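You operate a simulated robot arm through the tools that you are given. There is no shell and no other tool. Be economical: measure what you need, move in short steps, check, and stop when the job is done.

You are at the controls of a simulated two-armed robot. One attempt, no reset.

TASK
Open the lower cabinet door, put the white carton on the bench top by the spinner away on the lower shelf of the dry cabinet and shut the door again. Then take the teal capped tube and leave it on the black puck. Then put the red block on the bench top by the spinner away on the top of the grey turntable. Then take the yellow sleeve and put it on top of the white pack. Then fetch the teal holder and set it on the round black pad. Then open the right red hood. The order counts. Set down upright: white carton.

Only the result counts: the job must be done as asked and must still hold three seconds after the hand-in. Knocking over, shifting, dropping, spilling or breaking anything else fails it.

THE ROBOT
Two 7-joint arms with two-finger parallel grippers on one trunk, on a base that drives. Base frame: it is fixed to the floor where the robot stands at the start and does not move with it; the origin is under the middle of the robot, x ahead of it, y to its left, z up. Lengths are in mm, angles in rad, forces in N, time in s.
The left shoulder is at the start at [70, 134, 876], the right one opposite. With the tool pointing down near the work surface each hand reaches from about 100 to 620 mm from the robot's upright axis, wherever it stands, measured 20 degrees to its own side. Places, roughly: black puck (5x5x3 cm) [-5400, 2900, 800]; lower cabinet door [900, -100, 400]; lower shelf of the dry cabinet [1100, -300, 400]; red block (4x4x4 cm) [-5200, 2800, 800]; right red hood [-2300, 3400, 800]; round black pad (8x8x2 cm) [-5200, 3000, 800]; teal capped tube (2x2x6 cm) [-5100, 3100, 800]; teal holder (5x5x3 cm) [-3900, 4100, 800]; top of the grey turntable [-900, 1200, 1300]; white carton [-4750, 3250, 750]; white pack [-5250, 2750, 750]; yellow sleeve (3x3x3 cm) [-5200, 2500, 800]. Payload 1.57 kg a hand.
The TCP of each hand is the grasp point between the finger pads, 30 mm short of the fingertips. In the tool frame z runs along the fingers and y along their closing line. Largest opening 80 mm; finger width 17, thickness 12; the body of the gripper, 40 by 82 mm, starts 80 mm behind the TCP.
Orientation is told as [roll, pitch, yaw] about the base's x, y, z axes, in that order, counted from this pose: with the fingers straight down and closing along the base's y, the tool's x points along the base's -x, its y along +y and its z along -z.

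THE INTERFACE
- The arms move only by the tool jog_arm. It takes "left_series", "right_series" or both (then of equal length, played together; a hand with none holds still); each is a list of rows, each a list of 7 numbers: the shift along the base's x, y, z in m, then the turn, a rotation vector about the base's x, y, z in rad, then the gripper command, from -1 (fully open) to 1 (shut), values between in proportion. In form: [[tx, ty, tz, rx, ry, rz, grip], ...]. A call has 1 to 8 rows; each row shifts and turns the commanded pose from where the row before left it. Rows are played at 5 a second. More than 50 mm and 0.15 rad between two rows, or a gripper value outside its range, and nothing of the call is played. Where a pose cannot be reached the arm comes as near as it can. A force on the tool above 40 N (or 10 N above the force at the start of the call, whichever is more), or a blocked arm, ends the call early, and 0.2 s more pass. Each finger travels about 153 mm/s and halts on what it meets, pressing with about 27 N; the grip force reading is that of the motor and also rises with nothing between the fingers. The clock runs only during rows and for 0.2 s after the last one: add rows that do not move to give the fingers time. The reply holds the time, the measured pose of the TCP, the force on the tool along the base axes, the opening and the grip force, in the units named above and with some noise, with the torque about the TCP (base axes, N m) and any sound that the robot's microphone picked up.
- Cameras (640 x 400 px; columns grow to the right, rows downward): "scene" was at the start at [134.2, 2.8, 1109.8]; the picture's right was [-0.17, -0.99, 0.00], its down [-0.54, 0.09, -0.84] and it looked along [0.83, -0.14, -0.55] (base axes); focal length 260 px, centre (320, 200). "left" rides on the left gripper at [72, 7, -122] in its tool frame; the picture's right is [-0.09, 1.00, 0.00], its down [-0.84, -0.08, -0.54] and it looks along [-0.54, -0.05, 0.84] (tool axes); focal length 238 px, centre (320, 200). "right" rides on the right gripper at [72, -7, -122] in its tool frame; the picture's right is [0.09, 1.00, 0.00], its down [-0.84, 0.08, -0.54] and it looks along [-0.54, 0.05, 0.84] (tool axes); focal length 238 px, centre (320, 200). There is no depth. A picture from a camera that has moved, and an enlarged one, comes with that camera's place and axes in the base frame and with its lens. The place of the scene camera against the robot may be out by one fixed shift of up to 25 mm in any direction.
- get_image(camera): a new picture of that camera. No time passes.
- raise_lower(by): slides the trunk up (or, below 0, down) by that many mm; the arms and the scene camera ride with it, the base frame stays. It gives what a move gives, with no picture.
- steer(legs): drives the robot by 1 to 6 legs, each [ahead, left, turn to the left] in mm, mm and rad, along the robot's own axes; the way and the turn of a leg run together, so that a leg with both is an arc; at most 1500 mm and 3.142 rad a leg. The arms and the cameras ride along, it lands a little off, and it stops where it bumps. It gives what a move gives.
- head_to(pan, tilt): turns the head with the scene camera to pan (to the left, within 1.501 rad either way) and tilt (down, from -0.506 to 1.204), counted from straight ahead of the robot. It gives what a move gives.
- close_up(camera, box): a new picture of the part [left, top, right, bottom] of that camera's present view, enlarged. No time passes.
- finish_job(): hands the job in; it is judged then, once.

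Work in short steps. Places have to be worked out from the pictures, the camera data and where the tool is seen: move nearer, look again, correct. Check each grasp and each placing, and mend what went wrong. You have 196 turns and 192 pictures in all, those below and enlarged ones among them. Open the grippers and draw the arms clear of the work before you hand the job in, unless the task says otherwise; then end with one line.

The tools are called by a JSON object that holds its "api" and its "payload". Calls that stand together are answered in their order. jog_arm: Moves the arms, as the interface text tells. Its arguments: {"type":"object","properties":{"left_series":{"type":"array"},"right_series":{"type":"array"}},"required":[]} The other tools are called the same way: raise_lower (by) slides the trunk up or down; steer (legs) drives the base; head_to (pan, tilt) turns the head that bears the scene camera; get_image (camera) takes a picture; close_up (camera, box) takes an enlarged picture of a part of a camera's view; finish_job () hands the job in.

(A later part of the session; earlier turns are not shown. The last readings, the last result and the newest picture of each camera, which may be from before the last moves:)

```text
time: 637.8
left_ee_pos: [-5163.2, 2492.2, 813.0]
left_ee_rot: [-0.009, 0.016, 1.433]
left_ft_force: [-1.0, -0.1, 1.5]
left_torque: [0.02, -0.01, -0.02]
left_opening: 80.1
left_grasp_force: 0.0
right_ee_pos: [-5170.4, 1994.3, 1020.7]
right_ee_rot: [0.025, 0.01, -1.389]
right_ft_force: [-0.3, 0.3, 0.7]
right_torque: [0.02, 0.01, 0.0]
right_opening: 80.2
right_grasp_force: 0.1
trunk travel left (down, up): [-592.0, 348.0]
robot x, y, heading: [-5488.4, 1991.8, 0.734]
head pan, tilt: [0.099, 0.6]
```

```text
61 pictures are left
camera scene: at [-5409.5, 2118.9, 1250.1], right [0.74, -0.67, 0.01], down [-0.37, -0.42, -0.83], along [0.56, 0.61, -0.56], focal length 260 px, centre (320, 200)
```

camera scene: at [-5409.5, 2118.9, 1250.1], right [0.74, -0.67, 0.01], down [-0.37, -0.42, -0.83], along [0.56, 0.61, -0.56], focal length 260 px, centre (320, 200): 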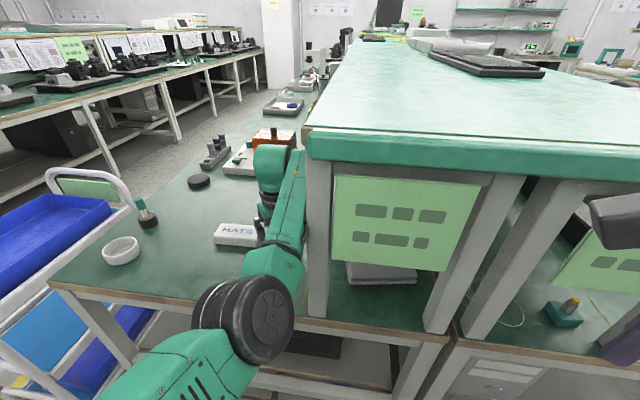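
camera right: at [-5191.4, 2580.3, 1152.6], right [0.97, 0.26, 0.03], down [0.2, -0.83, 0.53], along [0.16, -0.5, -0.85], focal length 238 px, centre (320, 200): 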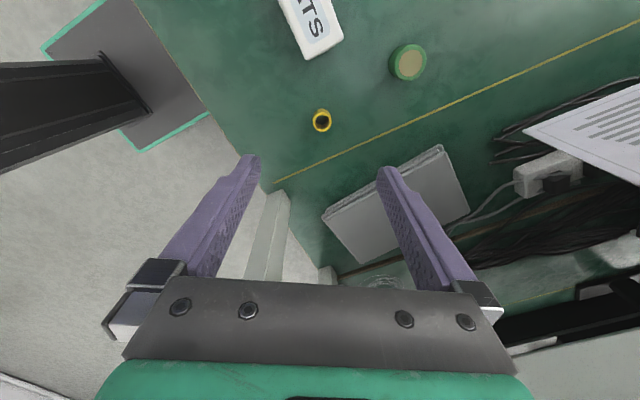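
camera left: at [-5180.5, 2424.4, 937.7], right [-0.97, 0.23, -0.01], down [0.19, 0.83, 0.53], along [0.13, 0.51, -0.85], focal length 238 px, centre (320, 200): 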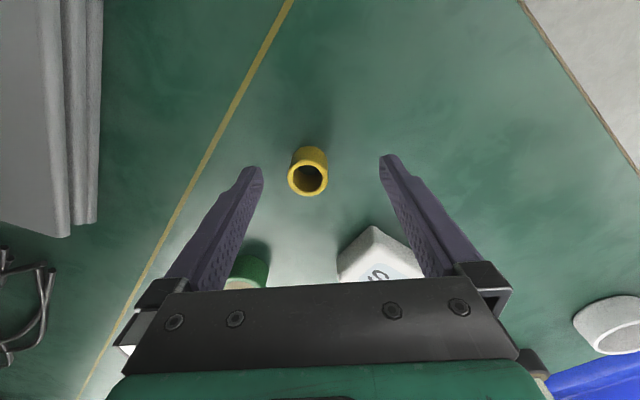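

The left forearm lies against the shelf's front post. I lift the hand clear of the sleeve, move the base left off the post, then raise and re-approach at an angle (from the higher-n side).

{"api": "jog_arm", "payload": {"left_series": [[0, 0, 0.03, 0, 0, 0, -1], [0, 0, 0.03, 0, 0, 0, -1], [0, 0, 0.02, 0, 0, 0, -1]]}}

{"api": "steer", "payload": {"legs": [[-20, 100, 0]]}}

{"api": "raise_lower", "payload": {"by": 250}}

{"api": "get_image", "payload": {"camera": "scene"}}

```text
time: 638.6
left_ee_pos: [-5159.7, 2500.0, 889.9]
left_ee_rot: [-0.002, 0.027, 1.439]
left_ft_force: [-0.3, -1.0, -0.1]
left_torque: [0.01, -0.02, -0.03]
left_opening: 79.9
left_grasp_force: 0.0
right_ee_pos: [-5161.9, 1999.1, 1018.6]
right_ee_rot: [0.018, 0.006, -1.389]
right_ft_force: [-0.2, -0.3, -0.1]
right_torque: [0.02, -0.03, 0.0]
right_opening: 80.1
right_grasp_force: 0.1
trunk travel left (down, up): [-592.0, 348.0]
robot x, y, heading: [-5489.7, 1995.4, 0.732]
head pan, tilt: [0.099, 0.6]
```

```text
time: 639.8
left_ee_pos: [-5235.1, 2547.9, 895.3]
left_ee_rot: [0.004, 0.012, 1.43]
left_ft_force: [0.2, 0.5, 0.0]
left_torque: [-0.04, 0.02, 0.03]
left_opening: 79.8
left_grasp_force: 0.0
right_ee_pos: [-5240.3, 2048.4, 1017.3]
right_ee_rot: [0.017, 0.019, -1.39]
right_ft_force: [-0.2, -0.1, -0.4]
right_torque: [-0.01, -0.03, -0.04]
right_opening: 80.0
right_grasp_force: 0.1
trunk travel left (down, up): [-592.0, 348.0]
robot x, y, heading: [-5569.8, 2055.2, 0.733]
head pan, tilt: [0.099, 0.6]
```

```text
time: 642.4
left_ee_pos: [-5235.2, 2546.8, 1144.1]
left_ee_rot: [0.002, 0.01, 1.429]
left_ft_force: [0.3, -0.3, 0.3]
left_torque: [-0.01, -0.01, -0.02]
left_opening: 80.0
left_grasp_force: 0.0
right_ee_pos: [-5241.0, 2047.5, 1267.2]
right_ee_rot: [0.016, 0.022, -1.39]
right_ft_force: [0.1, -0.3, -0.3]
right_torque: [-0.01, -0.03, 0.03]
right_opening: 80.1
right_grasp_force: 0.1
trunk travel left (down, up): [-842.0, 98.0]
robot x, y, heading: [-5569.3, 2055.5, 0.733]
head pan, tilt: [0.099, 0.6]
```

```text
60 pictures are left
camera scene: at [-5477.8, 2170.9, 1499.8], right [0.74, -0.67, 0.0], down [-0.38, -0.42, -0.82], along [0.55, 0.61, -0.57], focal length 260 px, centre (320, 200)
```

scene: 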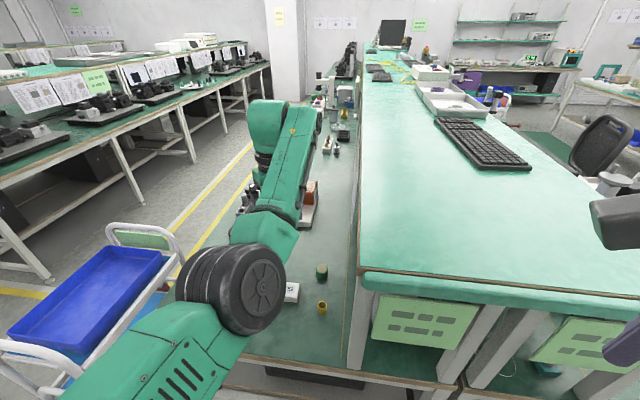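

Freed, nothing disturbed. I reposition: shift left 217, turn right 0.533 so the left arm comes over the sleeve diagonally.

{"api": "steer", "payload": {"legs": [[32, 217, 0], [0, 0, -0.533]]}}

{"api": "raise_lower", "payload": {"by": -200}}

{"api": "head_to", "payload": {"pan": 0.4, "tilt": 0.6}}

{"api": "get_image", "payload": {"camera": "scene"}}

{"api": "get_image", "payload": {"camera": "left"}}

```text
time: 645.5
left_ee_pos: [-5144.5, 2482.7, 1146.1]
left_ee_rot: [0.004, 0.011, 0.894]
left_ft_force: [-0.3, 0.4, -0.3]
left_torque: [-0.03, -0.05, 0.01]
left_opening: 79.8
left_grasp_force: 0.1
right_ee_pos: [-5403.9, 2054.3, 1267.5]
right_ee_rot: [0.015, 0.019, -1.926]
right_ft_force: [-0.6, 0.9, -0.2]
right_torque: [-0.04, 0.04, 0.01]
right_opening: 80.0
right_grasp_force: 0.0
trunk travel left (down, up): [-842.0, 98.0]
robot x, y, heading: [-5687.2, 2226.9, 0.199]
head pan, tilt: [0.099, 0.6]
```

```text
time: 647.7
left_ee_pos: [-5151.9, 2489.1, 950.7]
left_ee_rot: [-0.011, 0.006, 0.899]
left_ft_force: [0.3, -0.3, 0.6]
left_torque: [0.0, 0.01, 0.01]
left_opening: 80.1
left_grasp_force: 0.0
right_ee_pos: [-5414.0, 2059.7, 1070.5]
right_ee_rot: [0.026, 0.02, -1.924]
right_ft_force: [-0.6, 0.3, 0.1]
right_torque: [0.0, 0.01, 0.03]
right_opening: 79.9
right_grasp_force: 0.0
trunk travel left (down, up): [-642.0, 298.0]
robot x, y, heading: [-5681.3, 2229.5, 0.205]
head pan, tilt: [0.099, 0.6]
```

```text
time: 648.5
left_ee_pos: [-5153.0, 2487.3, 951.3]
left_ee_rot: [-0.011, 0.006, 0.897]
left_ft_force: [0.1, 0.0, 0.4]
left_torque: [-0.01, 0.0, 0.0]
left_opening: 80.1
left_grasp_force: 0.1
right_ee_pos: [-5413.5, 2060.5, 1071.7]
right_ee_rot: [0.028, 0.019, -1.925]
right_ft_force: [-0.1, 0.1, 0.5]
right_torque: [0.02, 0.0, 0.01]
right_opening: 80.0
right_grasp_force: 0.0
trunk travel left (down, up): [-642.0, 298.0]
robot x, y, heading: [-5684.2, 2227.4, 0.203]
head pan, tilt: [0.4, 0.6]
```

```text
59 pictures are left
camera scene: at [-5578.6, 2313.6, 1300.7], right [0.56, -0.83, 0.01], down [-0.46, -0.32, -0.83], along [0.69, 0.46, -0.56], focal length 260 px, centre (320, 200)
```

scene: 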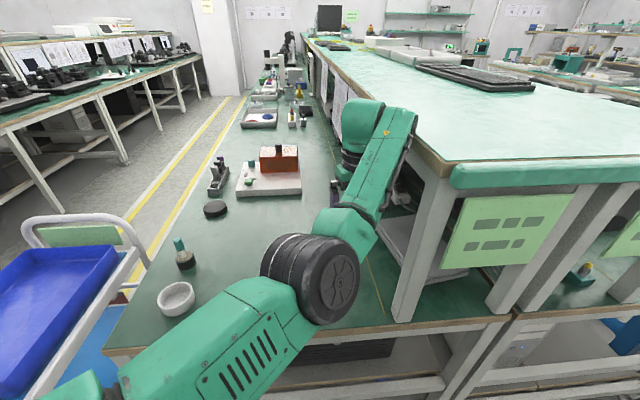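

```text
58 pictures are left
camera left: at [-5203.6, 2436.5, 1073.5], right [-0.72, 0.69, -0.01], down [0.58, 0.61, 0.54], along [0.38, 0.38, -0.84], focal length 238 px, centre (320, 200)
```

left: 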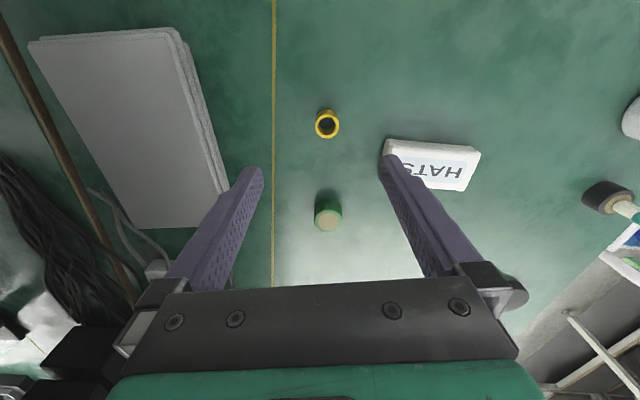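

Again slight contact: the wrist link meets the shelf edge when lowering right beside it. I free it, move 150 mm away from the shelf, lower there, then slide in under shelf height.

{"api": "raise_lower", "payload": {"by": 60}}

{"api": "steer", "payload": {"legs": [[-75, 130, 0]]}}

{"api": "raise_lower", "payload": {"by": -160}}

{"api": "get_image", "payload": {"camera": "scene"}}

{"api": "get_image", "payload": {"camera": "left"}}

```text
time: 649.5
left_ee_pos: [-5143.4, 2481.3, 1004.5]
left_ee_rot: [0.006, 0.012, 0.894]
left_ft_force: [-0.2, -0.2, 0.7]
left_torque: [0.03, 0.0, 0.0]
left_opening: 80.1
left_grasp_force: 0.0
right_ee_pos: [-5403.8, 2053.3, 1126.1]
right_ee_rot: [0.015, 0.021, -1.927]
right_ft_force: [0.1, -0.1, 0.0]
right_torque: [0.03, 0.02, -0.02]
right_opening: 80.2
right_grasp_force: 0.1
trunk travel left (down, up): [-702.0, 238.0]
robot x, y, heading: [-5689.0, 2229.3, 0.197]
head pan, tilt: [0.4, 0.6]
```

```text
time: 650.9
left_ee_pos: [-5242.8, 2593.5, 1004.9]
left_ee_rot: [0.006, 0.01, 0.896]
left_ft_force: [0.1, 0.1, 0.2]
left_torque: [0.02, 0.01, 0.06]
left_opening: 79.9
left_grasp_force: 0.1
right_ee_pos: [-5501.8, 2165.4, 1126.7]
right_ee_rot: [0.014, 0.02, -1.928]
right_ft_force: [-0.5, -0.7, -0.3]
right_torque: [0.04, 0.0, 0.01]
right_opening: 80.1
right_grasp_force: 0.1
trunk travel left (down, up): [-702.0, 238.0]
robot x, y, heading: [-5784.3, 2343.0, 0.198]
head pan, tilt: [0.4, 0.6]
```

```text
time: 652.7
left_ee_pos: [-5244.5, 2594.8, 845.5]
left_ee_rot: [0.003, 0.011, 0.896]
left_ft_force: [0.1, 0.0, 0.8]
left_torque: [0.03, -0.02, 0.01]
left_opening: 80.4
left_grasp_force: 0.0
right_ee_pos: [-5503.6, 2167.3, 967.2]
right_ee_rot: [0.015, 0.021, -1.925]
right_ft_force: [-0.8, 0.3, 0.5]
right_torque: [0.03, 0.0, 0.04]
right_opening: 80.1
right_grasp_force: 0.0
trunk travel left (down, up): [-542.0, 398.0]
robot x, y, heading: [-5781.7, 2339.4, 0.199]
head pan, tilt: [0.4, 0.6]
```

```text
57 pictures are left
camera scene: at [-5665.8, 2418.6, 1199.9], right [0.56, -0.83, 0.0], down [-0.47, -0.32, -0.83], along [0.68, 0.47, -0.56], focal length 260 px, centre (320, 200)
```

scene: 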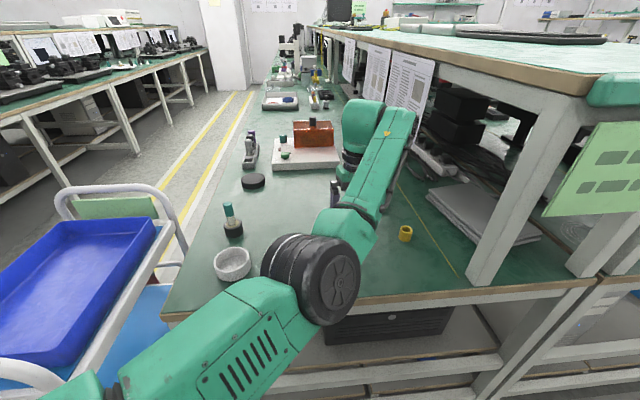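

```text
56 pictures are left
camera left: at [-5293.2, 2542.4, 968.8], right [-0.72, 0.69, 0.0], down [0.59, 0.61, 0.53], along [0.37, 0.38, -0.85], focal length 238 px, centre (320, 200)
```

left: 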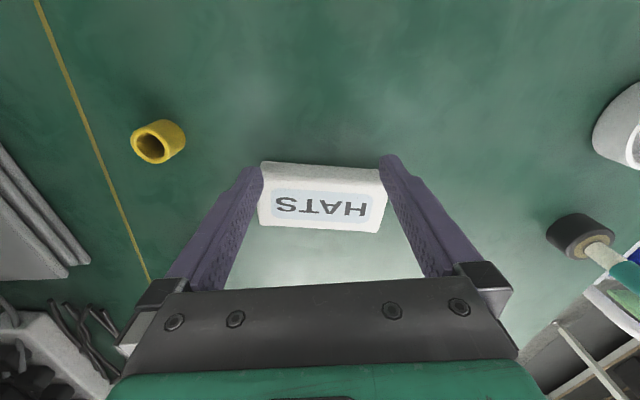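

Perfect—no contact, and the hand happens to be near the pack. I slide the base 137 mm toward the sleeve at this height and look.

{"api": "steer", "payload": {"legs": [[68, -119, 0]]}}

{"api": "get_image", "payload": {"camera": "left"}}

```text
time: 654.0
left_ee_pos: [-5151.7, 2482.9, 845.4]
left_ee_rot: [0.005, 0.011, 0.89]
left_ft_force: [0.3, 0.9, 0.4]
left_torque: [-0.04, 0.02, 0.0]
left_opening: 79.8
left_grasp_force: 0.1
right_ee_pos: [-5414.1, 2058.8, 966.5]
right_ee_rot: [0.015, 0.02, -1.93]
right_ft_force: [0.4, 0.0, -0.6]
right_torque: [0.01, -0.02, 0.02]
right_opening: 79.9
right_grasp_force: 0.0
trunk travel left (down, up): [-542.0, 398.0]
robot x, y, heading: [-5693.5, 2232.2, 0.193]
head pan, tilt: [0.4, 0.6]
```

```text
55 pictures are left
camera left: at [-5201.5, 2432.5, 968.7], right [-0.72, 0.7, 0.0], down [0.59, 0.6, 0.53], along [0.37, 0.38, -0.85], focal length 238 px, centre (320, 200)
```

left: 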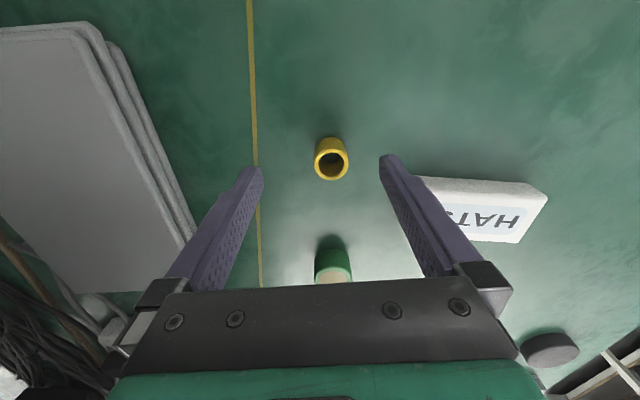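

Sleeve offset ≈(-4.6,+10). I correct with a narrower opening (clear of the pack), descend to z≈798, and close.

{"api": "jog_arm", "payload": {"left_series": [[-0.0046, 0.01, 0, 0, 0, 0, -0.4], [0, 0, -0.02, 0, 0, 0, -0.4], [0, 0, -0.02, 0, 0, 0, -0.4], [0, 0, -0.007, 0, 0, 0, -0.4], [0, 0, 0, 0, 0, 0, -0.4]]}}

{"api": "get_image", "payload": {"camera": "left"}}

```text
time: 655.2
left_ee_pos: [-5158.2, 2494.9, 798.0]
left_ee_rot: [0.002, 0.012, 0.888]
left_ft_force: [-0.1, -0.4, -0.6]
left_torque: [0.03, 0.02, -0.01]
left_opening: 56.0
left_grasp_force: 0.1
right_ee_pos: [-5413.4, 2058.2, 966.9]
right_ee_rot: [0.016, 0.021, -1.931]
right_ft_force: [-0.6, -0.3, -0.3]
right_torque: [0.01, -0.02, 0.02]
right_opening: 80.0
right_grasp_force: 0.0
trunk travel left (down, up): [-542.0, 398.0]
robot x, y, heading: [-5692.0, 2231.8, 0.191]
head pan, tilt: [0.4, 0.6]
```

```text
54 pictures are left
camera left: at [-5207.4, 2442.7, 920.5], right [-0.72, 0.7, 0.0], down [0.59, 0.6, 0.53], along [0.37, 0.38, -0.85], focal length 238 px, centre (320, 200)
```

left: 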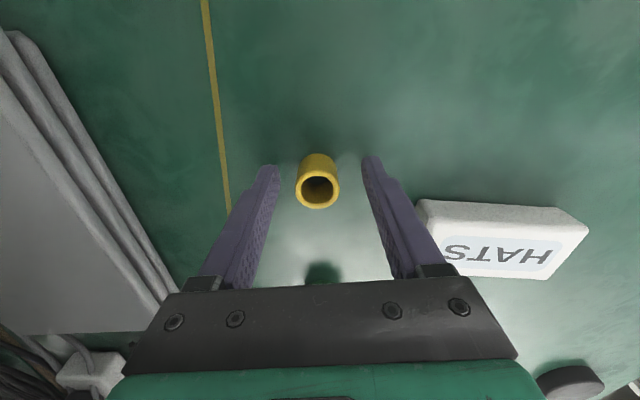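

Centred. Close and lift 65 mm.

{"api": "jog_arm", "payload": {"left_series": [[0, 0, 0, 0, 0, 0, 1], [0, 0, 0, 0, 0, 0, 1], [0, 0, 0, 0, 0, 0, 1], [0, 0, 0.025, 0, 0, 0, 1], [0, 0, 0.025, 0, 0, 0, 1], [0, 0, 0.015, 0, 0, 0, 1], [0, 0, 0, 0, 0, 0, 1]]}}

{"api": "steer", "payload": {"legs": [[-68, 119, 0]]}}

{"api": "get_image", "payload": {"camera": "left"}}

```text
time: 656.8
left_ee_pos: [-5156.4, 2493.3, 862.5]
left_ee_rot: [0.004, 0.01, 0.89]
left_ft_force: [-0.5, -0.1, 0.0]
left_torque: [-0.01, -0.02, 0.01]
left_opening: 24.8
left_grasp_force: 27.0
right_ee_pos: [-5414.2, 2059.4, 966.7]
right_ee_rot: [0.017, 0.02, -1.93]
right_ft_force: [-0.2, -0.4, 0.4]
right_torque: [0.02, 0.04, -0.02]
right_opening: 80.0
right_grasp_force: 0.1
trunk travel left (down, up): [-542.0, 398.0]
robot x, y, heading: [-5692.3, 2236.1, 0.193]
head pan, tilt: [0.4, 0.6]
```

```text
time: 658.1
left_ee_pos: [-5244.7, 2593.4, 862.6]
left_ee_rot: [0.005, 0.011, 0.888]
left_ft_force: [-0.9, -0.5, 0.4]
left_torque: [-0.03, -0.04, -0.01]
left_opening: 24.8
left_grasp_force: 26.9
right_ee_pos: [-5503.6, 2157.4, 966.6]
right_ee_rot: [0.016, 0.019, -1.933]
right_ft_force: [-0.3, -0.1, -0.1]
right_torque: [-0.01, 0.01, 0.01]
right_opening: 80.0
right_grasp_force: 0.1
trunk travel left (down, up): [-542.0, 398.0]
robot x, y, heading: [-5779.6, 2334.3, 0.186]
head pan, tilt: [0.4, 0.6]
```

```text
53 pictures are left
camera left: at [-5295.1, 2541.7, 986.0], right [-0.71, 0.7, 0.0], down [0.59, 0.6, 0.53], along [0.37, 0.38, -0.85], focal length 238 px, centre (320, 200)
```

left: 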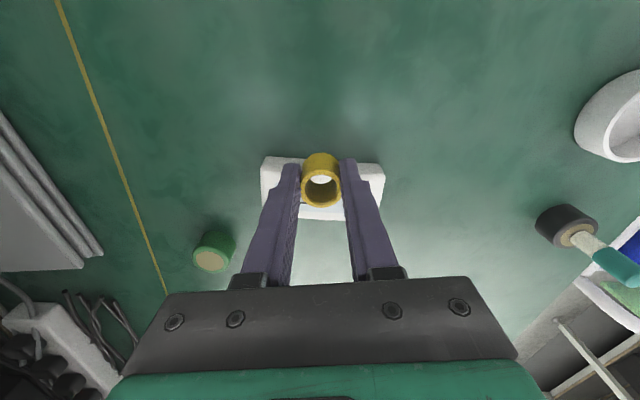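

Sleeve held. Pack centre is ≈[-5209,2629], 36 mm further in x and y. I shift the base accordingly and check.

{"api": "steer", "payload": {"legs": [[42, 29, 0]]}}

{"api": "get_image", "payload": {"camera": "left"}}

{"api": "head_to", "payload": {"pan": 0.65, "tilt": 0.7}}

{"api": "get_image", "payload": {"camera": "scene"}}

```text
time: 659.0
left_ee_pos: [-5209.6, 2627.5, 861.8]
left_ee_rot: [0.004, 0.01, 0.886]
left_ft_force: [0.1, 0.6, -0.8]
left_torque: [-0.02, 0.0, 0.0]
left_opening: 26.4
left_grasp_force: 27.1
right_ee_pos: [-5467.8, 2194.0, 968.2]
right_ee_rot: [0.015, 0.022, -1.931]
right_ft_force: [-0.4, 0.2, 0.0]
right_torque: [0.01, 0.01, -0.03]
right_opening: 80.2
right_grasp_force: 0.0
trunk travel left (down, up): [-542.0, 398.0]
robot x, y, heading: [-5744.6, 2370.5, 0.191]
head pan, tilt: [0.4, 0.6]
```

```text
52 pictures are left
camera left: at [-5259.2, 2577.6, 985.9], right [-0.71, 0.7, 0.0], down [0.59, 0.6, 0.53], along [0.37, 0.38, -0.85], focal length 238 px, centre (320, 200)
```

left: 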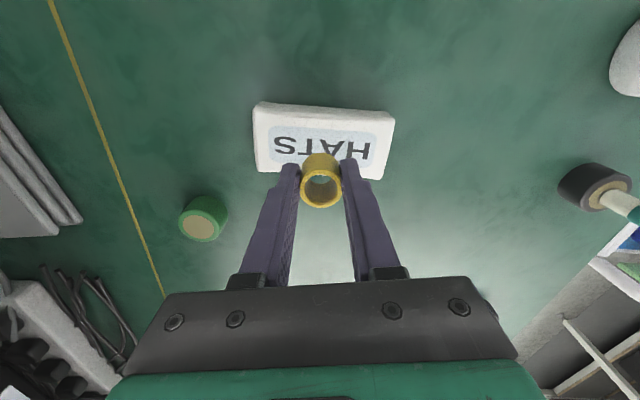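

```text
time: 659.8
left_ee_pos: [-5209.9, 2629.0, 862.9]
left_ee_rot: [0.002, 0.009, 0.887]
left_ft_force: [-0.4, 0.2, -0.1]
left_torque: [-0.01, 0.02, 0.01]
left_opening: 26.5
left_grasp_force: 26.8
right_ee_pos: [-5467.7, 2193.6, 966.1]
right_ee_rot: [0.015, 0.02, -1.932]
right_ft_force: [-0.6, 0.0, -0.1]
right_torque: [0.02, 0.02, -0.02]
right_opening: 80.0
right_grasp_force: 0.1
trunk travel left (down, up): [-542.0, 398.0]
robot x, y, heading: [-5745.8, 2368.1, 0.191]
head pan, tilt: [0.649, 0.7]
```

```text
51 pictures are left
camera scene: at [-5645.5, 2460.5, 1191.3], right [0.75, -0.67, 0.0], down [-0.43, -0.48, -0.77], along [0.51, 0.57, -0.64], focal length 260 px, centre (320, 200)
```

scene: 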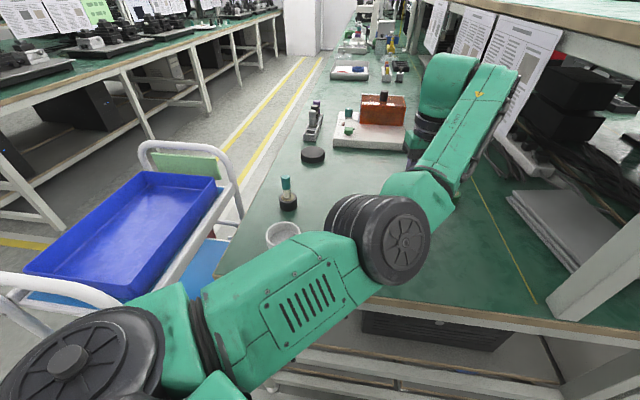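

The sleeve is above the pack's centre. I lower to near contact then gently.

{"api": "jog_arm", "payload": {"left_series": [[-0.003, 0, -0.02, 0, 0, 0, 1], [0, 0, -0.01, 0, 0, 0, 1], [0, 0, -0.003, 0, 0, 0, 1], [0, 0, -0.003, 0, 0, 0, 1], [0, 0, 0, 0, 0, 0, 1]]}}

{"api": "close_up", "payload": {"camera": "left", "box": [230, 90, 410, 220]}}

```text
time: 661.0
left_ee_pos: [-5212.6, 2628.3, 827.4]
left_ee_rot: [0.0, 0.011, 0.888]
left_ft_force: [1.0, -1.4, 6.1]
left_torque: [-0.04, -0.08, -0.03]
left_opening: 26.5
left_grasp_force: 27.0
right_ee_pos: [-5468.1, 2193.2, 966.9]
right_ee_rot: [0.016, 0.02, -1.931]
right_ft_force: [-0.3, -1.1, -0.2]
right_torque: [0.01, -0.03, -0.03]
right_opening: 79.7
right_grasp_force: 0.1
trunk travel left (down, up): [-542.0, 398.0]
robot x, y, heading: [-5749.1, 2370.8, 0.193]
head pan, tilt: [0.649, 0.7]
```

```text
3.08 times, centred on (320, 155) of left
camera zoom: at [-5262.2, 2576.7, 950.8], right [-0.71, 0.7, 0.0], down [0.59, 0.6, 0.54], along [0.37, 0.38, -0.84], focal length 733 px, centre (320, 338)
```

zoom: 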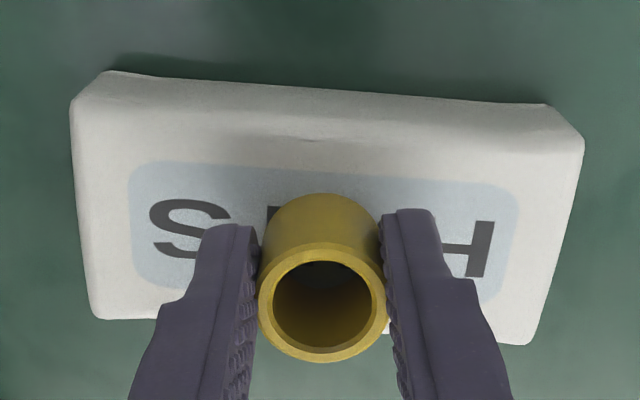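

Contact (6 N), sleeve standing on the pack's label. I release and rise.

{"api": "jog_arm", "payload": {"left_series": [[0, 0, 0.001, 0, 0, 0, 1], [0, 0, 0, 0, 0, 0, 0.1], [0, 0, 0, 0, 0, 0, -0.3], [0, 0, 0, 0, 0, 0, -0.3], [0, 0, 0.02, 0, 0, 0, -0.3], [0, 0, 0.03, 0, 0, 0, -0.3], [0, 0, 0.03, 0, 0, 0, -0.3]]}}

{"api": "get_image", "payload": {"camera": "left"}}

```text
time: 662.6
left_ee_pos: [-5214.1, 2630.7, 907.8]
left_ee_rot: [0.003, 0.011, 0.885]
left_ft_force: [-0.2, -0.3, 1.1]
left_torque: [0.02, -0.02, -0.02]
left_opening: 52.3
left_grasp_force: 0.0
right_ee_pos: [-5468.9, 2194.0, 967.6]
right_ee_rot: [0.017, 0.021, -1.931]
right_ft_force: [-0.3, 0.0, -0.5]
right_torque: [0.0, -0.01, 0.03]
right_opening: 80.0
right_grasp_force: 0.0
trunk travel left (down, up): [-542.0, 398.0]
robot x, y, heading: [-5744.0, 2367.8, 0.191]
head pan, tilt: [0.649, 0.7]
```

```text
49 pictures are left
camera left: at [-5263.6, 2578.8, 1030.6], right [-0.71, 0.7, 0.0], down [0.59, 0.6, 0.53], along [0.37, 0.38, -0.85], focal length 238 px, centre (320, 200)
```

left: 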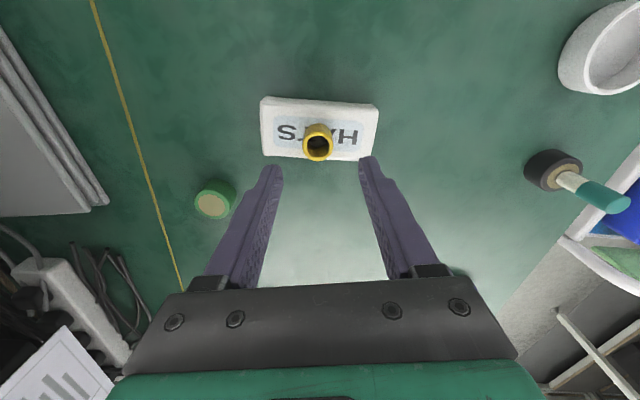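

The sleeve rests on the pack. Next, the teal holder further along this bench: I raise, back away, and go into the aisle.

{"api": "raise_lower", "payload": {"by": 280}}

{"api": "steer", "payload": {"legs": [[-560, -330, 0], [0, 0, 0.533], [0, 1100, 0], [1450, 0, 0], [800, 0, 0]]}}

{"api": "head_to", "payload": {"pan": -0.3, "tilt": 0.5}}

{"api": "get_image", "payload": {"camera": "scene"}}

```text
time: 665.5
left_ee_pos: [-5212.7, 2629.6, 1186.8]
left_ee_rot: [0.004, 0.01, 0.888]
left_ft_force: [-0.6, -0.5, -0.8]
left_torque: [0.01, 0.0, 0.01]
left_opening: 52.0
left_grasp_force: 0.1
right_ee_pos: [-5467.8, 2194.8, 1248.0]
right_ee_rot: [0.014, 0.021, -1.932]
right_ft_force: [-0.7, -1.0, 0.8]
right_torque: [-0.01, -0.03, -0.01]
right_opening: 80.2
right_grasp_force: 0.1
trunk travel left (down, up): [-822.0, 118.0]
robot x, y, heading: [-5748.5, 2368.3, 0.192]
head pan, tilt: [0.649, 0.7]
```

```text
time: 686.2
left_ee_pos: [-4909.7, 4672.5, 1187.2]
left_ee_rot: [0.003, 0.009, 1.4]
left_ft_force: [0.7, 1.2, -0.3]
left_torque: [0.01, -0.03, 0.01]
left_opening: 51.7
left_grasp_force: 0.0
right_ee_pos: [-4916.7, 4167.2, 1247.5]
right_ee_rot: [0.016, 0.022, -1.422]
right_ft_force: [0.2, -0.2, -1.0]
right_torque: [-0.04, 0.03, -0.01]
right_opening: 79.7
right_grasp_force: 0.0
trunk travel left (down, up): [-822.0, 118.0]
robot x, y, heading: [-5249.2, 4182.1, 0.702]
head pan, tilt: [0.649, 0.7]
```

```text
time: 687.4
left_ee_pos: [-4909.2, 4672.9, 1186.4]
left_ee_rot: [0.003, 0.009, 1.4]
left_ft_force: [0.3, -0.1, -0.4]
left_torque: [0.01, 0.0, 0.01]
left_opening: 52.0
left_grasp_force: 0.2
right_ee_pos: [-4916.0, 4167.5, 1247.7]
right_ee_rot: [0.016, 0.02, -1.421]
right_ft_force: [-0.6, 0.3, -0.1]
right_torque: [0.01, 0.03, 0.03]
right_opening: 80.2
right_grasp_force: 0.1
trunk travel left (down, up): [-822.0, 118.0]
robot x, y, heading: [-5249.2, 4186.3, 0.709]
head pan, tilt: [-0.3, 0.499]
```

```text
48 pictures are left
camera scene: at [-5129.0, 4270.3, 1488.9], right [0.39, -0.92, 0.0], down [-0.44, -0.19, -0.88], along [0.81, 0.35, -0.48], focal length 260 px, centre (320, 200)
```

scene: 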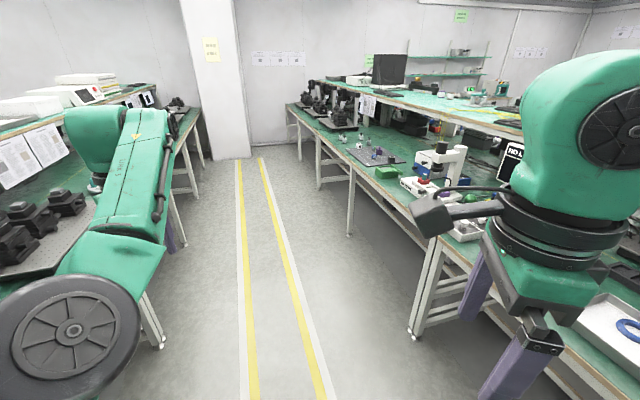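

Aisle is clear. I advance 1 m and turn to face the bench to find the holder.

{"api": "steer", "payload": {"legs": [[1000, 30, 0], [0, 0, -1.555]]}}

{"api": "head_to", "payload": {"pan": -0.1, "tilt": 0.6}}

{"api": "get_image", "payload": {"camera": "scene"}}

```text
time: 696.3
left_ee_pos: [-4026.9, 4522.7, 1187.8]
left_ee_rot: [0.004, 0.01, -0.141]
left_ft_force: [0.3, 0.0, 0.3]
left_torque: [0.0, 0.02, 0.01]
left_opening: 52.2
left_grasp_force: 0.0
right_ee_pos: [-4532.4, 4517.0, 1247.0]
right_ee_rot: [0.014, 0.02, -2.959]
right_ft_force: [-0.7, 0.1, -0.1]
right_torque: [-0.01, -0.03, 0.02]
right_opening: 79.9
right_grasp_force: 0.2
trunk travel left (down, up): [-822.0, 118.0]
robot x, y, heading: [-4528.9, 4846.9, -0.834]
head pan, tilt: [-0.3, 0.499]
```

```text
time: 697.0
left_ee_pos: [-4027.5, 4523.3, 1188.2]
left_ee_rot: [0.004, 0.009, -0.141]
left_ft_force: [0.7, 0.1, 0.2]
left_torque: [-0.02, 0.02, 0.02]
left_opening: 51.8
left_grasp_force: 0.0
right_ee_pos: [-4532.7, 4516.5, 1247.2]
right_ee_rot: [0.015, 0.021, -2.96]
right_ft_force: [0.4, 0.0, -0.5]
right_torque: [0.01, 0.0, 0.01]
right_opening: 80.0
right_grasp_force: 0.0
trunk travel left (down, up): [-822.0, 118.0]
robot x, y, heading: [-4526.4, 4848.4, -0.837]
head pan, tilt: [-0.099, 0.6]
```

```text
47 pictures are left
camera scene: at [-4443.5, 4756.8, 1479.9], right [-0.81, -0.59, 0.0], down [-0.33, 0.46, -0.83], along [0.49, -0.66, -0.56], focal length 260 px, centre (320, 200)
```

scene: 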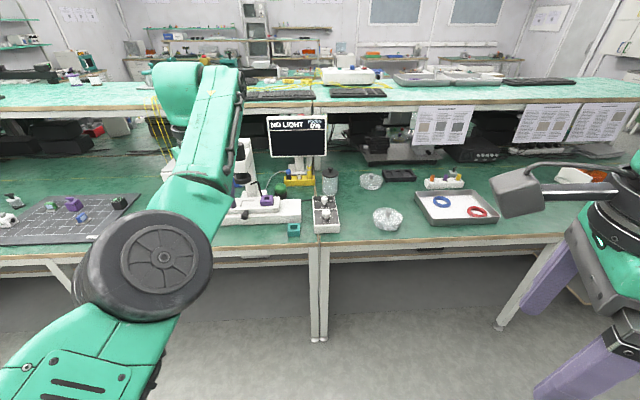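

A small teal item lies at (293,229), matching the holder's place. I zoom in.

{"api": "close_up", "payload": {"camera": "scene", "box": [230, 170, 350, 250]}}

```text
5.00 times, centred on (290, 210) of scene
camera zoom: at [-4443.5, 4756.8, 1479.9], right [-0.81, -0.59, 0.0], down [-0.33, 0.46, -0.83], along [0.49, -0.66, -0.56], focal length 1298 px, centre (470, 150)
```

zoom: 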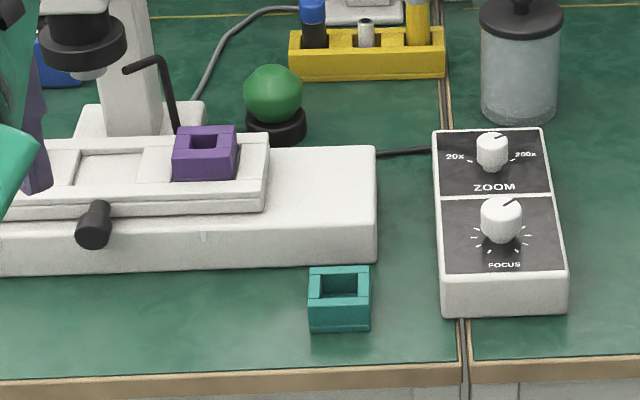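

The teal holder is a ~48 mm square frame aligned with the bench. I drive closer and left, and swing the right hand forward/down while rotating it back to close left–right.

{"api": "steer", "payload": {"legs": [[0, 220, -0.009], [420, 0, 0]]}}

{"api": "jog_arm", "payload": {"right_series": [[0.028, -0.022, -0.03, 0, 0, 0.141, -1], [0.028, -0.022, -0.03, 0, 0, 0.141, -1], [0.028, -0.022, -0.03, 0, 0, 0.141, -1], [0.028, -0.022, -0.03, 0, 0, 0.141, -1], [0.028, -0.022, -0.03, 0, 0, 0.141, -1], [0.028, -0.022, -0.03, 0, 0, 0.141, -1], [0, 0, -0.03, 0, 0, 0.141, -1], [0, 0, -0.03, 0, 0, 0.141, -1]]}}

{"api": "jog_arm", "payload": {"right_series": [[0, 0, 0, 0, 0, 0.141, -1], [0, 0, 0, 0, 0, 0.141, -1], [0, 0, 0, 0, 0, 0.141, -1], [0, 0, 0, 0, 0, 0.141, -1], [0, 0, 0, 0, 0, 0.141, -1], [0, 0, 0, 0, 0, 0.141, -1], [0, 0, 0, 0, 0, 0.141, -1], [0, 0, 0, 0, 0, 0, -1]]}}

{"api": "get_image", "payload": {"camera": "right"}}

{"api": "get_image", "payload": {"camera": "scene"}}

```text
time: 700.9
left_ee_pos: [-3589.4, 4354.3, 1187.9]
left_ee_rot: [0.001, 0.01, -0.152]
left_ft_force: [0.0, 0.4, -0.4]
left_torque: [-0.02, -0.04, 0.02]
left_opening: 52.1
left_grasp_force: 0.1
right_ee_pos: [-4094.4, 4351.5, 1246.7]
right_ee_rot: [0.017, 0.022, -2.97]
right_ft_force: [0.5, -0.2, 0.4]
right_torque: [0.02, 0.03, 0.03]
right_opening: 80.0
right_grasp_force: 0.2
trunk travel left (down, up): [-822.0, 118.0]
robot x, y, heading: [-4086.5, 4683.3, -0.849]
head pan, tilt: [-0.099, 0.6]
```

```text
time: 702.7
left_ee_pos: [-3589.8, 4352.0, 1187.0]
left_ee_rot: [0.003, 0.01, -0.154]
left_ft_force: [0.5, -0.4, 0.0]
left_torque: [-0.02, 0.05, -0.01]
left_opening: 52.0
left_grasp_force: 0.0
right_ee_pos: [-3925.8, 4218.1, 1008.0]
right_ee_rot: [0.017, 0.021, -1.841]
right_ft_force: [0.9, 0.3, 0.8]
right_torque: [0.0, 0.03, -0.04]
right_opening: 80.2
right_grasp_force: 0.1
trunk travel left (down, up): [-822.0, 118.0]
robot x, y, heading: [-4083.7, 4679.3, -0.855]
head pan, tilt: [-0.099, 0.6]
```

```text
time: 704.5
left_ee_pos: [-3589.1, 4351.4, 1186.7]
left_ee_rot: [0.005, 0.012, -0.153]
left_ft_force: [-0.6, -0.3, 1.1]
left_torque: [0.02, 0.01, -0.02]
left_opening: 52.2
left_grasp_force: 0.0
right_ee_pos: [-3926.2, 4217.1, 1007.8]
right_ee_rot: [0.015, 0.021, -0.854]
right_ft_force: [0.2, -0.3, -0.1]
right_torque: [0.03, 0.03, 0.01]
right_opening: 80.1
right_grasp_force: 0.0
trunk travel left (down, up): [-822.0, 118.0]
robot x, y, heading: [-4083.4, 4676.8, -0.849]
head pan, tilt: [-0.099, 0.6]
```

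```text
45 pictures are left
camera right: at [-3978.1, 4264.9, 1130.5], right [0.69, 0.72, 0.02], down [0.61, -0.59, 0.53], along [0.39, -0.35, -0.85], focal length 238 px, centre (320, 200)
```

right: 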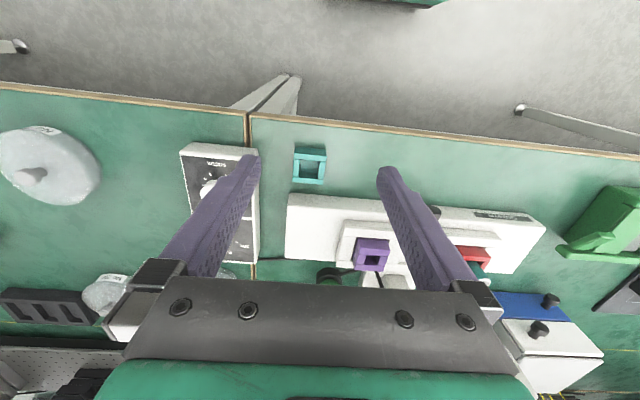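

```text
44 pictures are left
camera scene: at [-4002.8, 4589.1, 1479.8], right [-0.81, -0.58, 0.0], down [-0.33, 0.46, -0.82], along [0.48, -0.67, -0.57], focal length 260 px, centre (320, 200)
```

scene: 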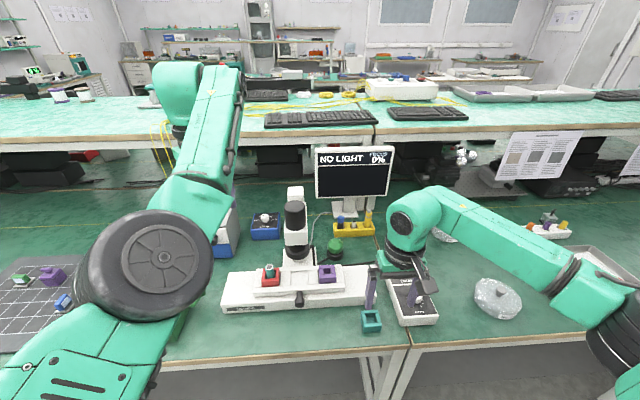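

Holder at ≈[-3879,4158]. I move over it and lower to z≈890, then check.

{"api": "jog_arm", "payload": {"right_series": [[0.0235, -0.0295, 0, 0, 0, 0, -1], [0.0235, -0.0295, -0.02, 0, 0, 0, -1], [0, 0, -0.048, 0, 0, 0, -1], [0, 0, -0.048, 0, 0, 0, -1], [0, 0, 0, 0, 0, 0, -1]]}}

{"api": "get_image", "payload": {"camera": "right"}}

```text
time: 705.7
left_ee_pos: [-3587.7, 4352.4, 1186.6]
left_ee_rot: [0.002, 0.012, -0.153]
left_ft_force: [-0.4, -0.3, 0.4]
left_torque: [-0.01, 0.0, 0.05]
left_opening: 51.9
left_grasp_force: 0.0
right_ee_pos: [-3878.4, 4160.2, 889.6]
right_ee_rot: [0.015, 0.021, -0.854]
right_ft_force: [0.5, 0.0, -1.4]
right_torque: [0.01, -0.03, 0.0]
right_opening: 80.0
right_grasp_force: 0.1
trunk travel left (down, up): [-822.0, 118.0]
robot x, y, heading: [-4083.8, 4676.8, -0.849]
head pan, tilt: [-0.099, 0.6]
```

```text
43 pictures are left
camera right: at [-3929.9, 4207.7, 1012.6], right [0.69, 0.72, 0.02], down [0.61, -0.59, 0.53], along [0.39, -0.35, -0.85], focal length 238 px, centre (320, 200)
```

right: 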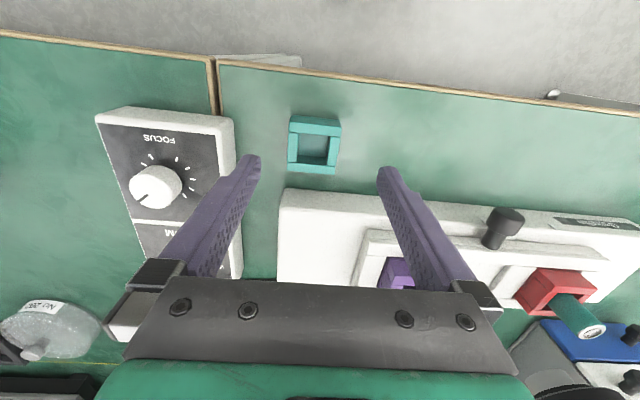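

Offset (+6.7,-12). I correct, open to ~68 mm, and descend to z≈798.

{"api": "jog_arm", "payload": {"right_series": [[0.0067, -0.012, -0.02, 0, 0, 0, -0.7], [0, 0, -0.03, 0, 0, 0, -0.7], [0, 0, -0.03, 0, 0, 0, -0.7], [0, 0, -0.012, 0, 0, 0, -0.7], [0, 0, 0, 0, 0, 0, -0.7]]}}

{"api": "get_image", "payload": {"camera": "right"}}

```text
time: 706.9
left_ee_pos: [-3588.9, 4353.3, 1187.1]
left_ee_rot: [0.004, 0.011, -0.151]
left_ft_force: [0.4, 0.3, 0.0]
left_torque: [-0.01, 0.01, 0.0]
left_opening: 52.1
left_grasp_force: 0.0
right_ee_pos: [-3871.1, 4149.2, 810.0]
right_ee_rot: [0.017, 0.02, -0.855]
right_ft_force: [0.4, 0.1, 0.3]
right_torque: [0.01, 0.0, 0.03]
right_opening: 67.7
right_grasp_force: 0.1
right hand out of reach, approached as far as the arm can: row 4
trunk travel left (down, up): [-822.0, 118.0]
robot x, y, heading: [-4082.5, 4683.9, -0.85]
head pan, tilt: [-0.099, 0.6]
```

```text
42 pictures are left
camera right: at [-3923.4, 4197.5, 932.7], right [0.69, 0.72, 0.02], down [0.61, -0.59, 0.53], along [0.39, -0.35, -0.85], focal length 238 px, centre (320, 200)
```

right: 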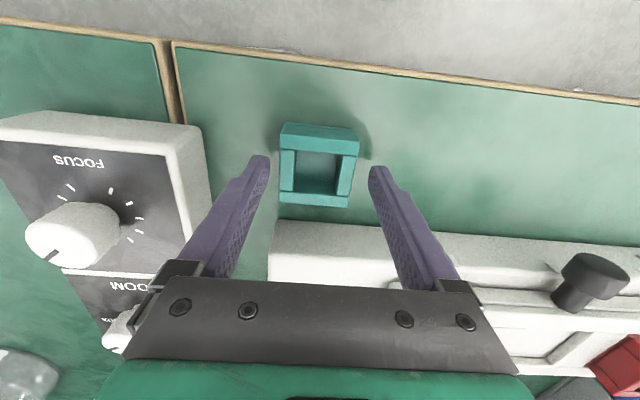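

Aligned; I lower the trunk 12 mm for the remaining depth, then close and lift with the trunk.

{"api": "raise_lower", "payload": {"by": -12}}

{"api": "jog_arm", "payload": {"right_series": [[0, 0, 0, 0, 0, 0, 1], [0, 0, 0, 0, 0, 0, 1], [0, 0, 0, 0, 0, 0, 1], [0, 0, 0.03, 0, 0, 0, 1], [0, 0, 0.04, 0, 0, 0, 1], [0, 0, 0.04, 0, 0, 0, 1]]}}

{"api": "get_image", "payload": {"camera": "right"}}

```text
time: 707.5
left_ee_pos: [-3588.2, 4351.8, 1174.0]
left_ee_rot: [0.003, 0.01, -0.153]
left_ft_force: [-1.0, 0.0, 0.5]
left_torque: [-0.02, -0.02, -0.02]
left_opening: 52.0
left_grasp_force: 0.0
right_ee_pos: [-3871.7, 4150.2, 796.9]
right_ee_rot: [0.014, 0.021, -0.857]
right_ft_force: [-0.1, -0.8, 0.0]
right_torque: [0.01, -0.01, 0.0]
right_opening: 68.0
right_grasp_force: 0.1
trunk travel left (down, up): [-810.0, 130.0]
robot x, y, heading: [-4081.5, 4680.1, -0.847]
head pan, tilt: [-0.099, 0.6]
```

```text
time: 708.9
left_ee_pos: [-3589.7, 4352.3, 1176.5]
left_ee_rot: [0.004, 0.011, -0.152]
left_ft_force: [-0.4, -0.2, -0.7]
left_torque: [-0.01, 0.01, 0.0]
left_opening: 51.9
left_grasp_force: 0.1
right_ee_pos: [-3872.0, 4152.4, 908.0]
right_ee_rot: [0.013, 0.02, -0.857]
right_ft_force: [-0.9, 0.7, -0.9]
right_torque: [-0.03, -0.01, 0.0]
right_opening: 49.3
right_grasp_force: 26.7
trunk travel left (down, up): [-810.0, 130.0]
robot x, y, heading: [-4082.1, 4680.9, -0.849]
head pan, tilt: [-0.099, 0.6]
```

```text
41 pictures are left
camera right: at [-3924.7, 4199.0, 1030.1], right [0.69, 0.72, 0.02], down [0.61, -0.59, 0.53], along [0.39, -0.35, -0.85], focal length 238 px, centre (320, 200)
```

right: 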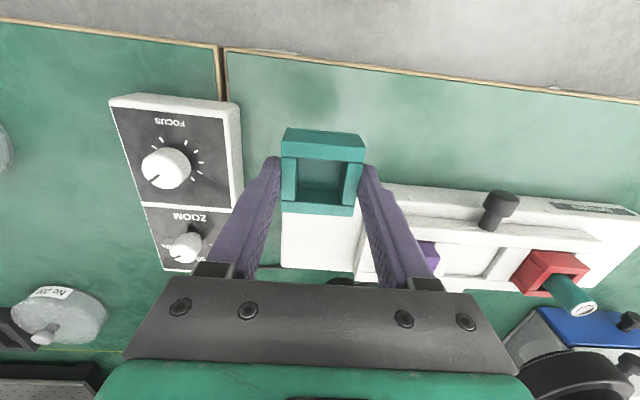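

Holder gripped (49 mm). I raise a bit, back off, and sidestep along the aisle back to the pad's position.

{"api": "raise_lower", "payload": {"by": 120}}

{"api": "steer", "payload": {"legs": [[-480, 0, 0], [0, -1450, 0], [0, -230, 0]]}}

{"api": "head_to", "payload": {"pan": -0.3, "tilt": 0.7}}

{"api": "get_image", "payload": {"camera": "scene"}}

```text
time: 710.4
left_ee_pos: [-3589.7, 4353.0, 1294.8]
left_ee_rot: [0.003, 0.011, -0.152]
left_ft_force: [-0.5, 0.0, 1.4]
left_torque: [0.0, 0.01, 0.01]
left_opening: 51.9
left_grasp_force: 0.0
right_ee_pos: [-3871.7, 4151.4, 1026.3]
right_ee_rot: [0.016, 0.021, -0.858]
right_ft_force: [0.0, 0.7, -0.5]
right_torque: [0.0, 0.02, -0.01]
right_opening: 48.8
right_grasp_force: 26.3
trunk travel left (down, up): [-930.0, 10.0]
robot x, y, heading: [-4083.5, 4681.4, -0.844]
head pan, tilt: [-0.099, 0.6]
```

```text
time: 721.6
left_ee_pos: [-5193.1, 3619.7, 1295.1]
left_ee_rot: [0.001, 0.015, -0.15]
left_ft_force: [0.0, 0.8, 0.0]
left_torque: [-0.04, 0.03, 0.0]
left_opening: 52.0
left_grasp_force: 0.1
right_ee_pos: [-5477.5, 3416.6, 1027.0]
right_ee_rot: [0.013, 0.019, -0.854]
right_ft_force: [0.0, 0.3, -0.9]
right_torque: [0.01, -0.01, -0.04]
right_opening: 48.8
right_grasp_force: 26.9
trunk travel left (down, up): [-930.0, 10.0]
robot x, y, heading: [-5692.0, 3944.4, -0.846]
head pan, tilt: [-0.099, 0.6]
```

```text
time: 722.3
left_ee_pos: [-5196.7, 3616.5, 1295.2]
left_ee_rot: [0.002, 0.012, -0.15]
left_ft_force: [0.2, 0.4, 0.3]
left_torque: [-0.03, 0.0, 0.02]
left_opening: 52.0
left_grasp_force: 0.1
right_ee_pos: [-5479.3, 3415.0, 1026.7]
right_ee_rot: [0.016, 0.019, -0.853]
right_ft_force: [0.8, 0.2, -0.9]
right_torque: [0.02, 0.01, 0.05]
right_opening: 49.0
right_grasp_force: 26.8
trunk travel left (down, up): [-930.0, 10.0]
robot x, y, heading: [-5691.8, 3944.4, -0.839]
head pan, tilt: [-0.3, 0.7]
```

```text
40 pictures are left
camera scene: at [-5627.5, 3847.1, 1579.2], right [-0.91, -0.41, 0.0], down [-0.27, 0.59, -0.77], along [0.32, -0.7, -0.64], focal length 260 px, centre (320, 200)
```

scene: 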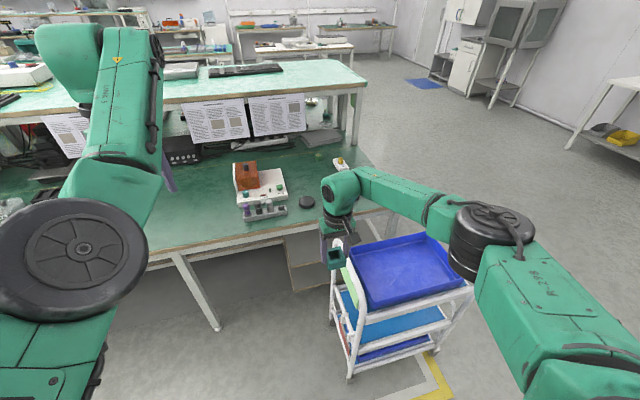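

I shift 60 mm left (away from the cart), drive up to the bench, then position the holder over the pad.

{"api": "steer", "payload": {"legs": [[0, 60, -0.005], [595, 0, 0]]}}

{"api": "jog_arm", "payload": {"right_series": [[-0.034, -0.0015, 0, 0, 0, 0, 1], [-0.034, -0.0015, 0, 0, 0, 0, 1], [-0.034, -0.0015, 0, 0, 0, 0, 1], [-0.034, -0.0015, 0, 0, 0, 0, 1], [0, 0, 0, 0, 0, 0, 1]]}}

{"api": "get_image", "payload": {"camera": "right"}}

```text
time: 726.2
left_ee_pos: [-4770.1, 3214.1, 1294.8]
left_ee_rot: [0.002, 0.008, -0.158]
left_ft_force: [-1.1, 0.0, -0.8]
left_torque: [-0.01, -0.03, -0.01]
left_opening: 51.8
left_grasp_force: 0.0
right_ee_pos: [-5054.0, 3014.1, 1029.1]
right_ee_rot: [0.015, 0.018, -0.863]
right_ft_force: [0.5, 0.6, -0.5]
right_torque: [-0.02, -0.03, 0.0]
right_opening: 49.0
right_grasp_force: 27.2
trunk travel left (down, up): [-930.0, 10.0]
robot x, y, heading: [-5269.0, 3546.1, -0.849]
head pan, tilt: [-0.3, 0.7]
```

```text
time: 727.4
left_ee_pos: [-4768.8, 3212.6, 1295.9]
left_ee_rot: [0.004, 0.01, -0.158]
left_ft_force: [0.8, -0.2, 0.1]
left_torque: [0.02, -0.02, 0.01]
left_opening: 52.1
left_grasp_force: 0.0
right_ee_pos: [-5187.5, 3006.3, 1027.6]
right_ee_rot: [0.017, 0.018, -0.862]
right_ft_force: [0.1, 0.5, 0.1]
right_torque: [-0.01, -0.02, -0.01]
right_opening: 49.1
right_grasp_force: 26.8
trunk travel left (down, up): [-930.0, 10.0]
robot x, y, heading: [-5265.5, 3541.7, -0.849]
head pan, tilt: [-0.3, 0.7]
```

```text
39 pictures are left
camera right: at [-5239.5, 3054.0, 1149.1], right [0.7, 0.72, 0.02], down [0.6, -0.6, 0.53], along [0.39, -0.36, -0.85], focal length 238 px, centre (320, 200)
```

right: 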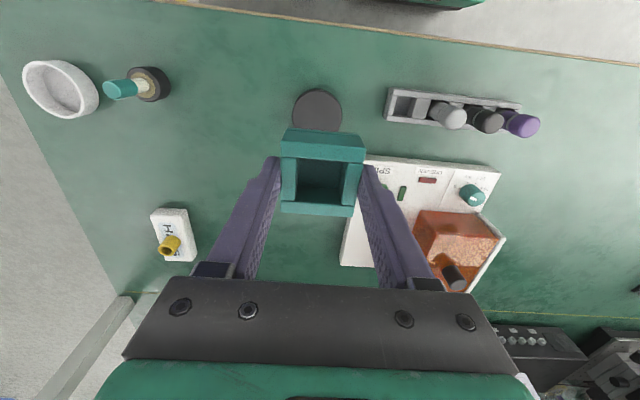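

The pad is directly beneath the holder (and the sleeve on the pack and tube on the puck look good). I lower the trunk 185 and check.

{"api": "raise_lower", "payload": {"by": -185}}

{"api": "get_image", "payload": {"camera": "right"}}

```text
time: 729.4
left_ee_pos: [-4769.1, 3212.8, 1110.5]
left_ee_rot: [0.002, 0.011, -0.157]
left_ft_force: [0.4, -0.3, -0.1]
left_torque: [0.04, 0.0, 0.0]
left_opening: 51.8
left_grasp_force: 0.1
right_ee_pos: [-5186.8, 3006.0, 841.2]
right_ee_rot: [0.014, 0.019, -0.861]
right_ft_force: [0.3, -0.4, -1.3]
right_torque: [-0.01, -0.02, 0.0]
right_opening: 49.0
right_grasp_force: 26.8
trunk travel left (down, up): [-745.0, 195.0]
robot x, y, heading: [-5262.2, 3542.1, -0.85]
head pan, tilt: [-0.3, 0.7]
```

```text
38 pictures are left
camera right: at [-5239.1, 3053.9, 964.0], right [0.7, 0.72, 0.02], down [0.6, -0.6, 0.53], along [0.39, -0.36, -0.85], focal length 238 px, centre (320, 200)
```

right: 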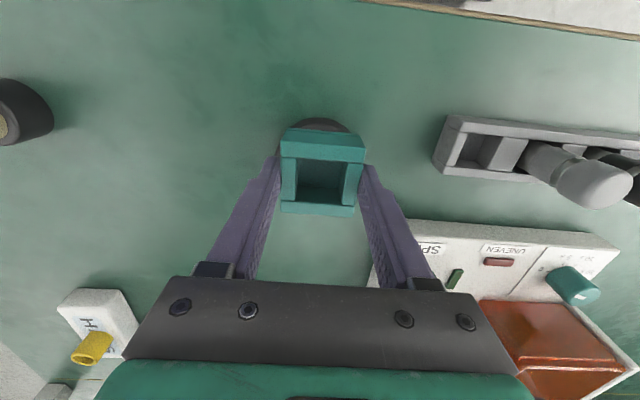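

Pad centre is ~9 mm further forward. I correct and lower to contact.

{"api": "jog_arm", "payload": {"right_series": [[0.007, -0.006, -0.008, 0, 0, 0, 1], [0, 0, -0.007, 0, 0, 0, 1], [0, 0, -0.003, 0, 0, 0, 1], [0, 0, -0.003, 0, 0, 0, 1], [0, 0, 0, 0, 0, 0, 1]]}}

{"api": "get_image", "payload": {"camera": "right"}}

```text
time: 730.6
left_ee_pos: [-4767.7, 3212.6, 1109.3]
left_ee_rot: [0.003, 0.011, -0.155]
left_ft_force: [-0.1, -0.4, -0.5]
left_torque: [-0.02, 0.02, 0.04]
left_opening: 52.1
left_grasp_force: 0.1
right_ee_pos: [-5180.0, 3000.8, 819.7]
right_ee_rot: [0.016, 0.02, -0.863]
right_ft_force: [0.0, 0.0, -1.1]
right_torque: [-0.02, -0.01, 0.01]
right_opening: 49.1
right_grasp_force: 27.1
trunk travel left (down, up): [-745.0, 195.0]
robot x, y, heading: [-5262.2, 3541.6, -0.849]
head pan, tilt: [-0.3, 0.7]
```

```text
37 pictures are left
camera right: at [-5232.1, 3047.6, 942.3], right [0.7, 0.72, 0.02], down [0.6, -0.6, 0.53], along [0.39, -0.36, -0.85], focal length 238 px, centre (320, 200)
```

right: 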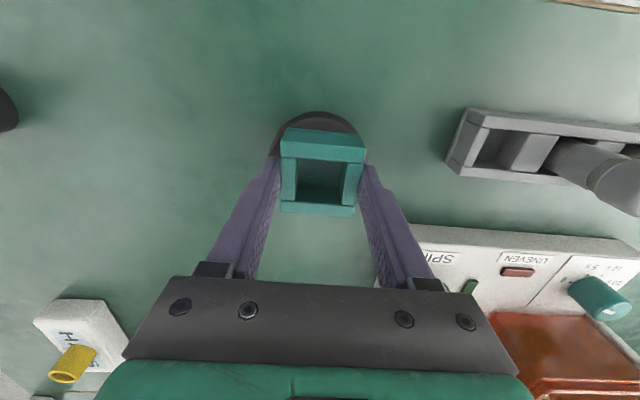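

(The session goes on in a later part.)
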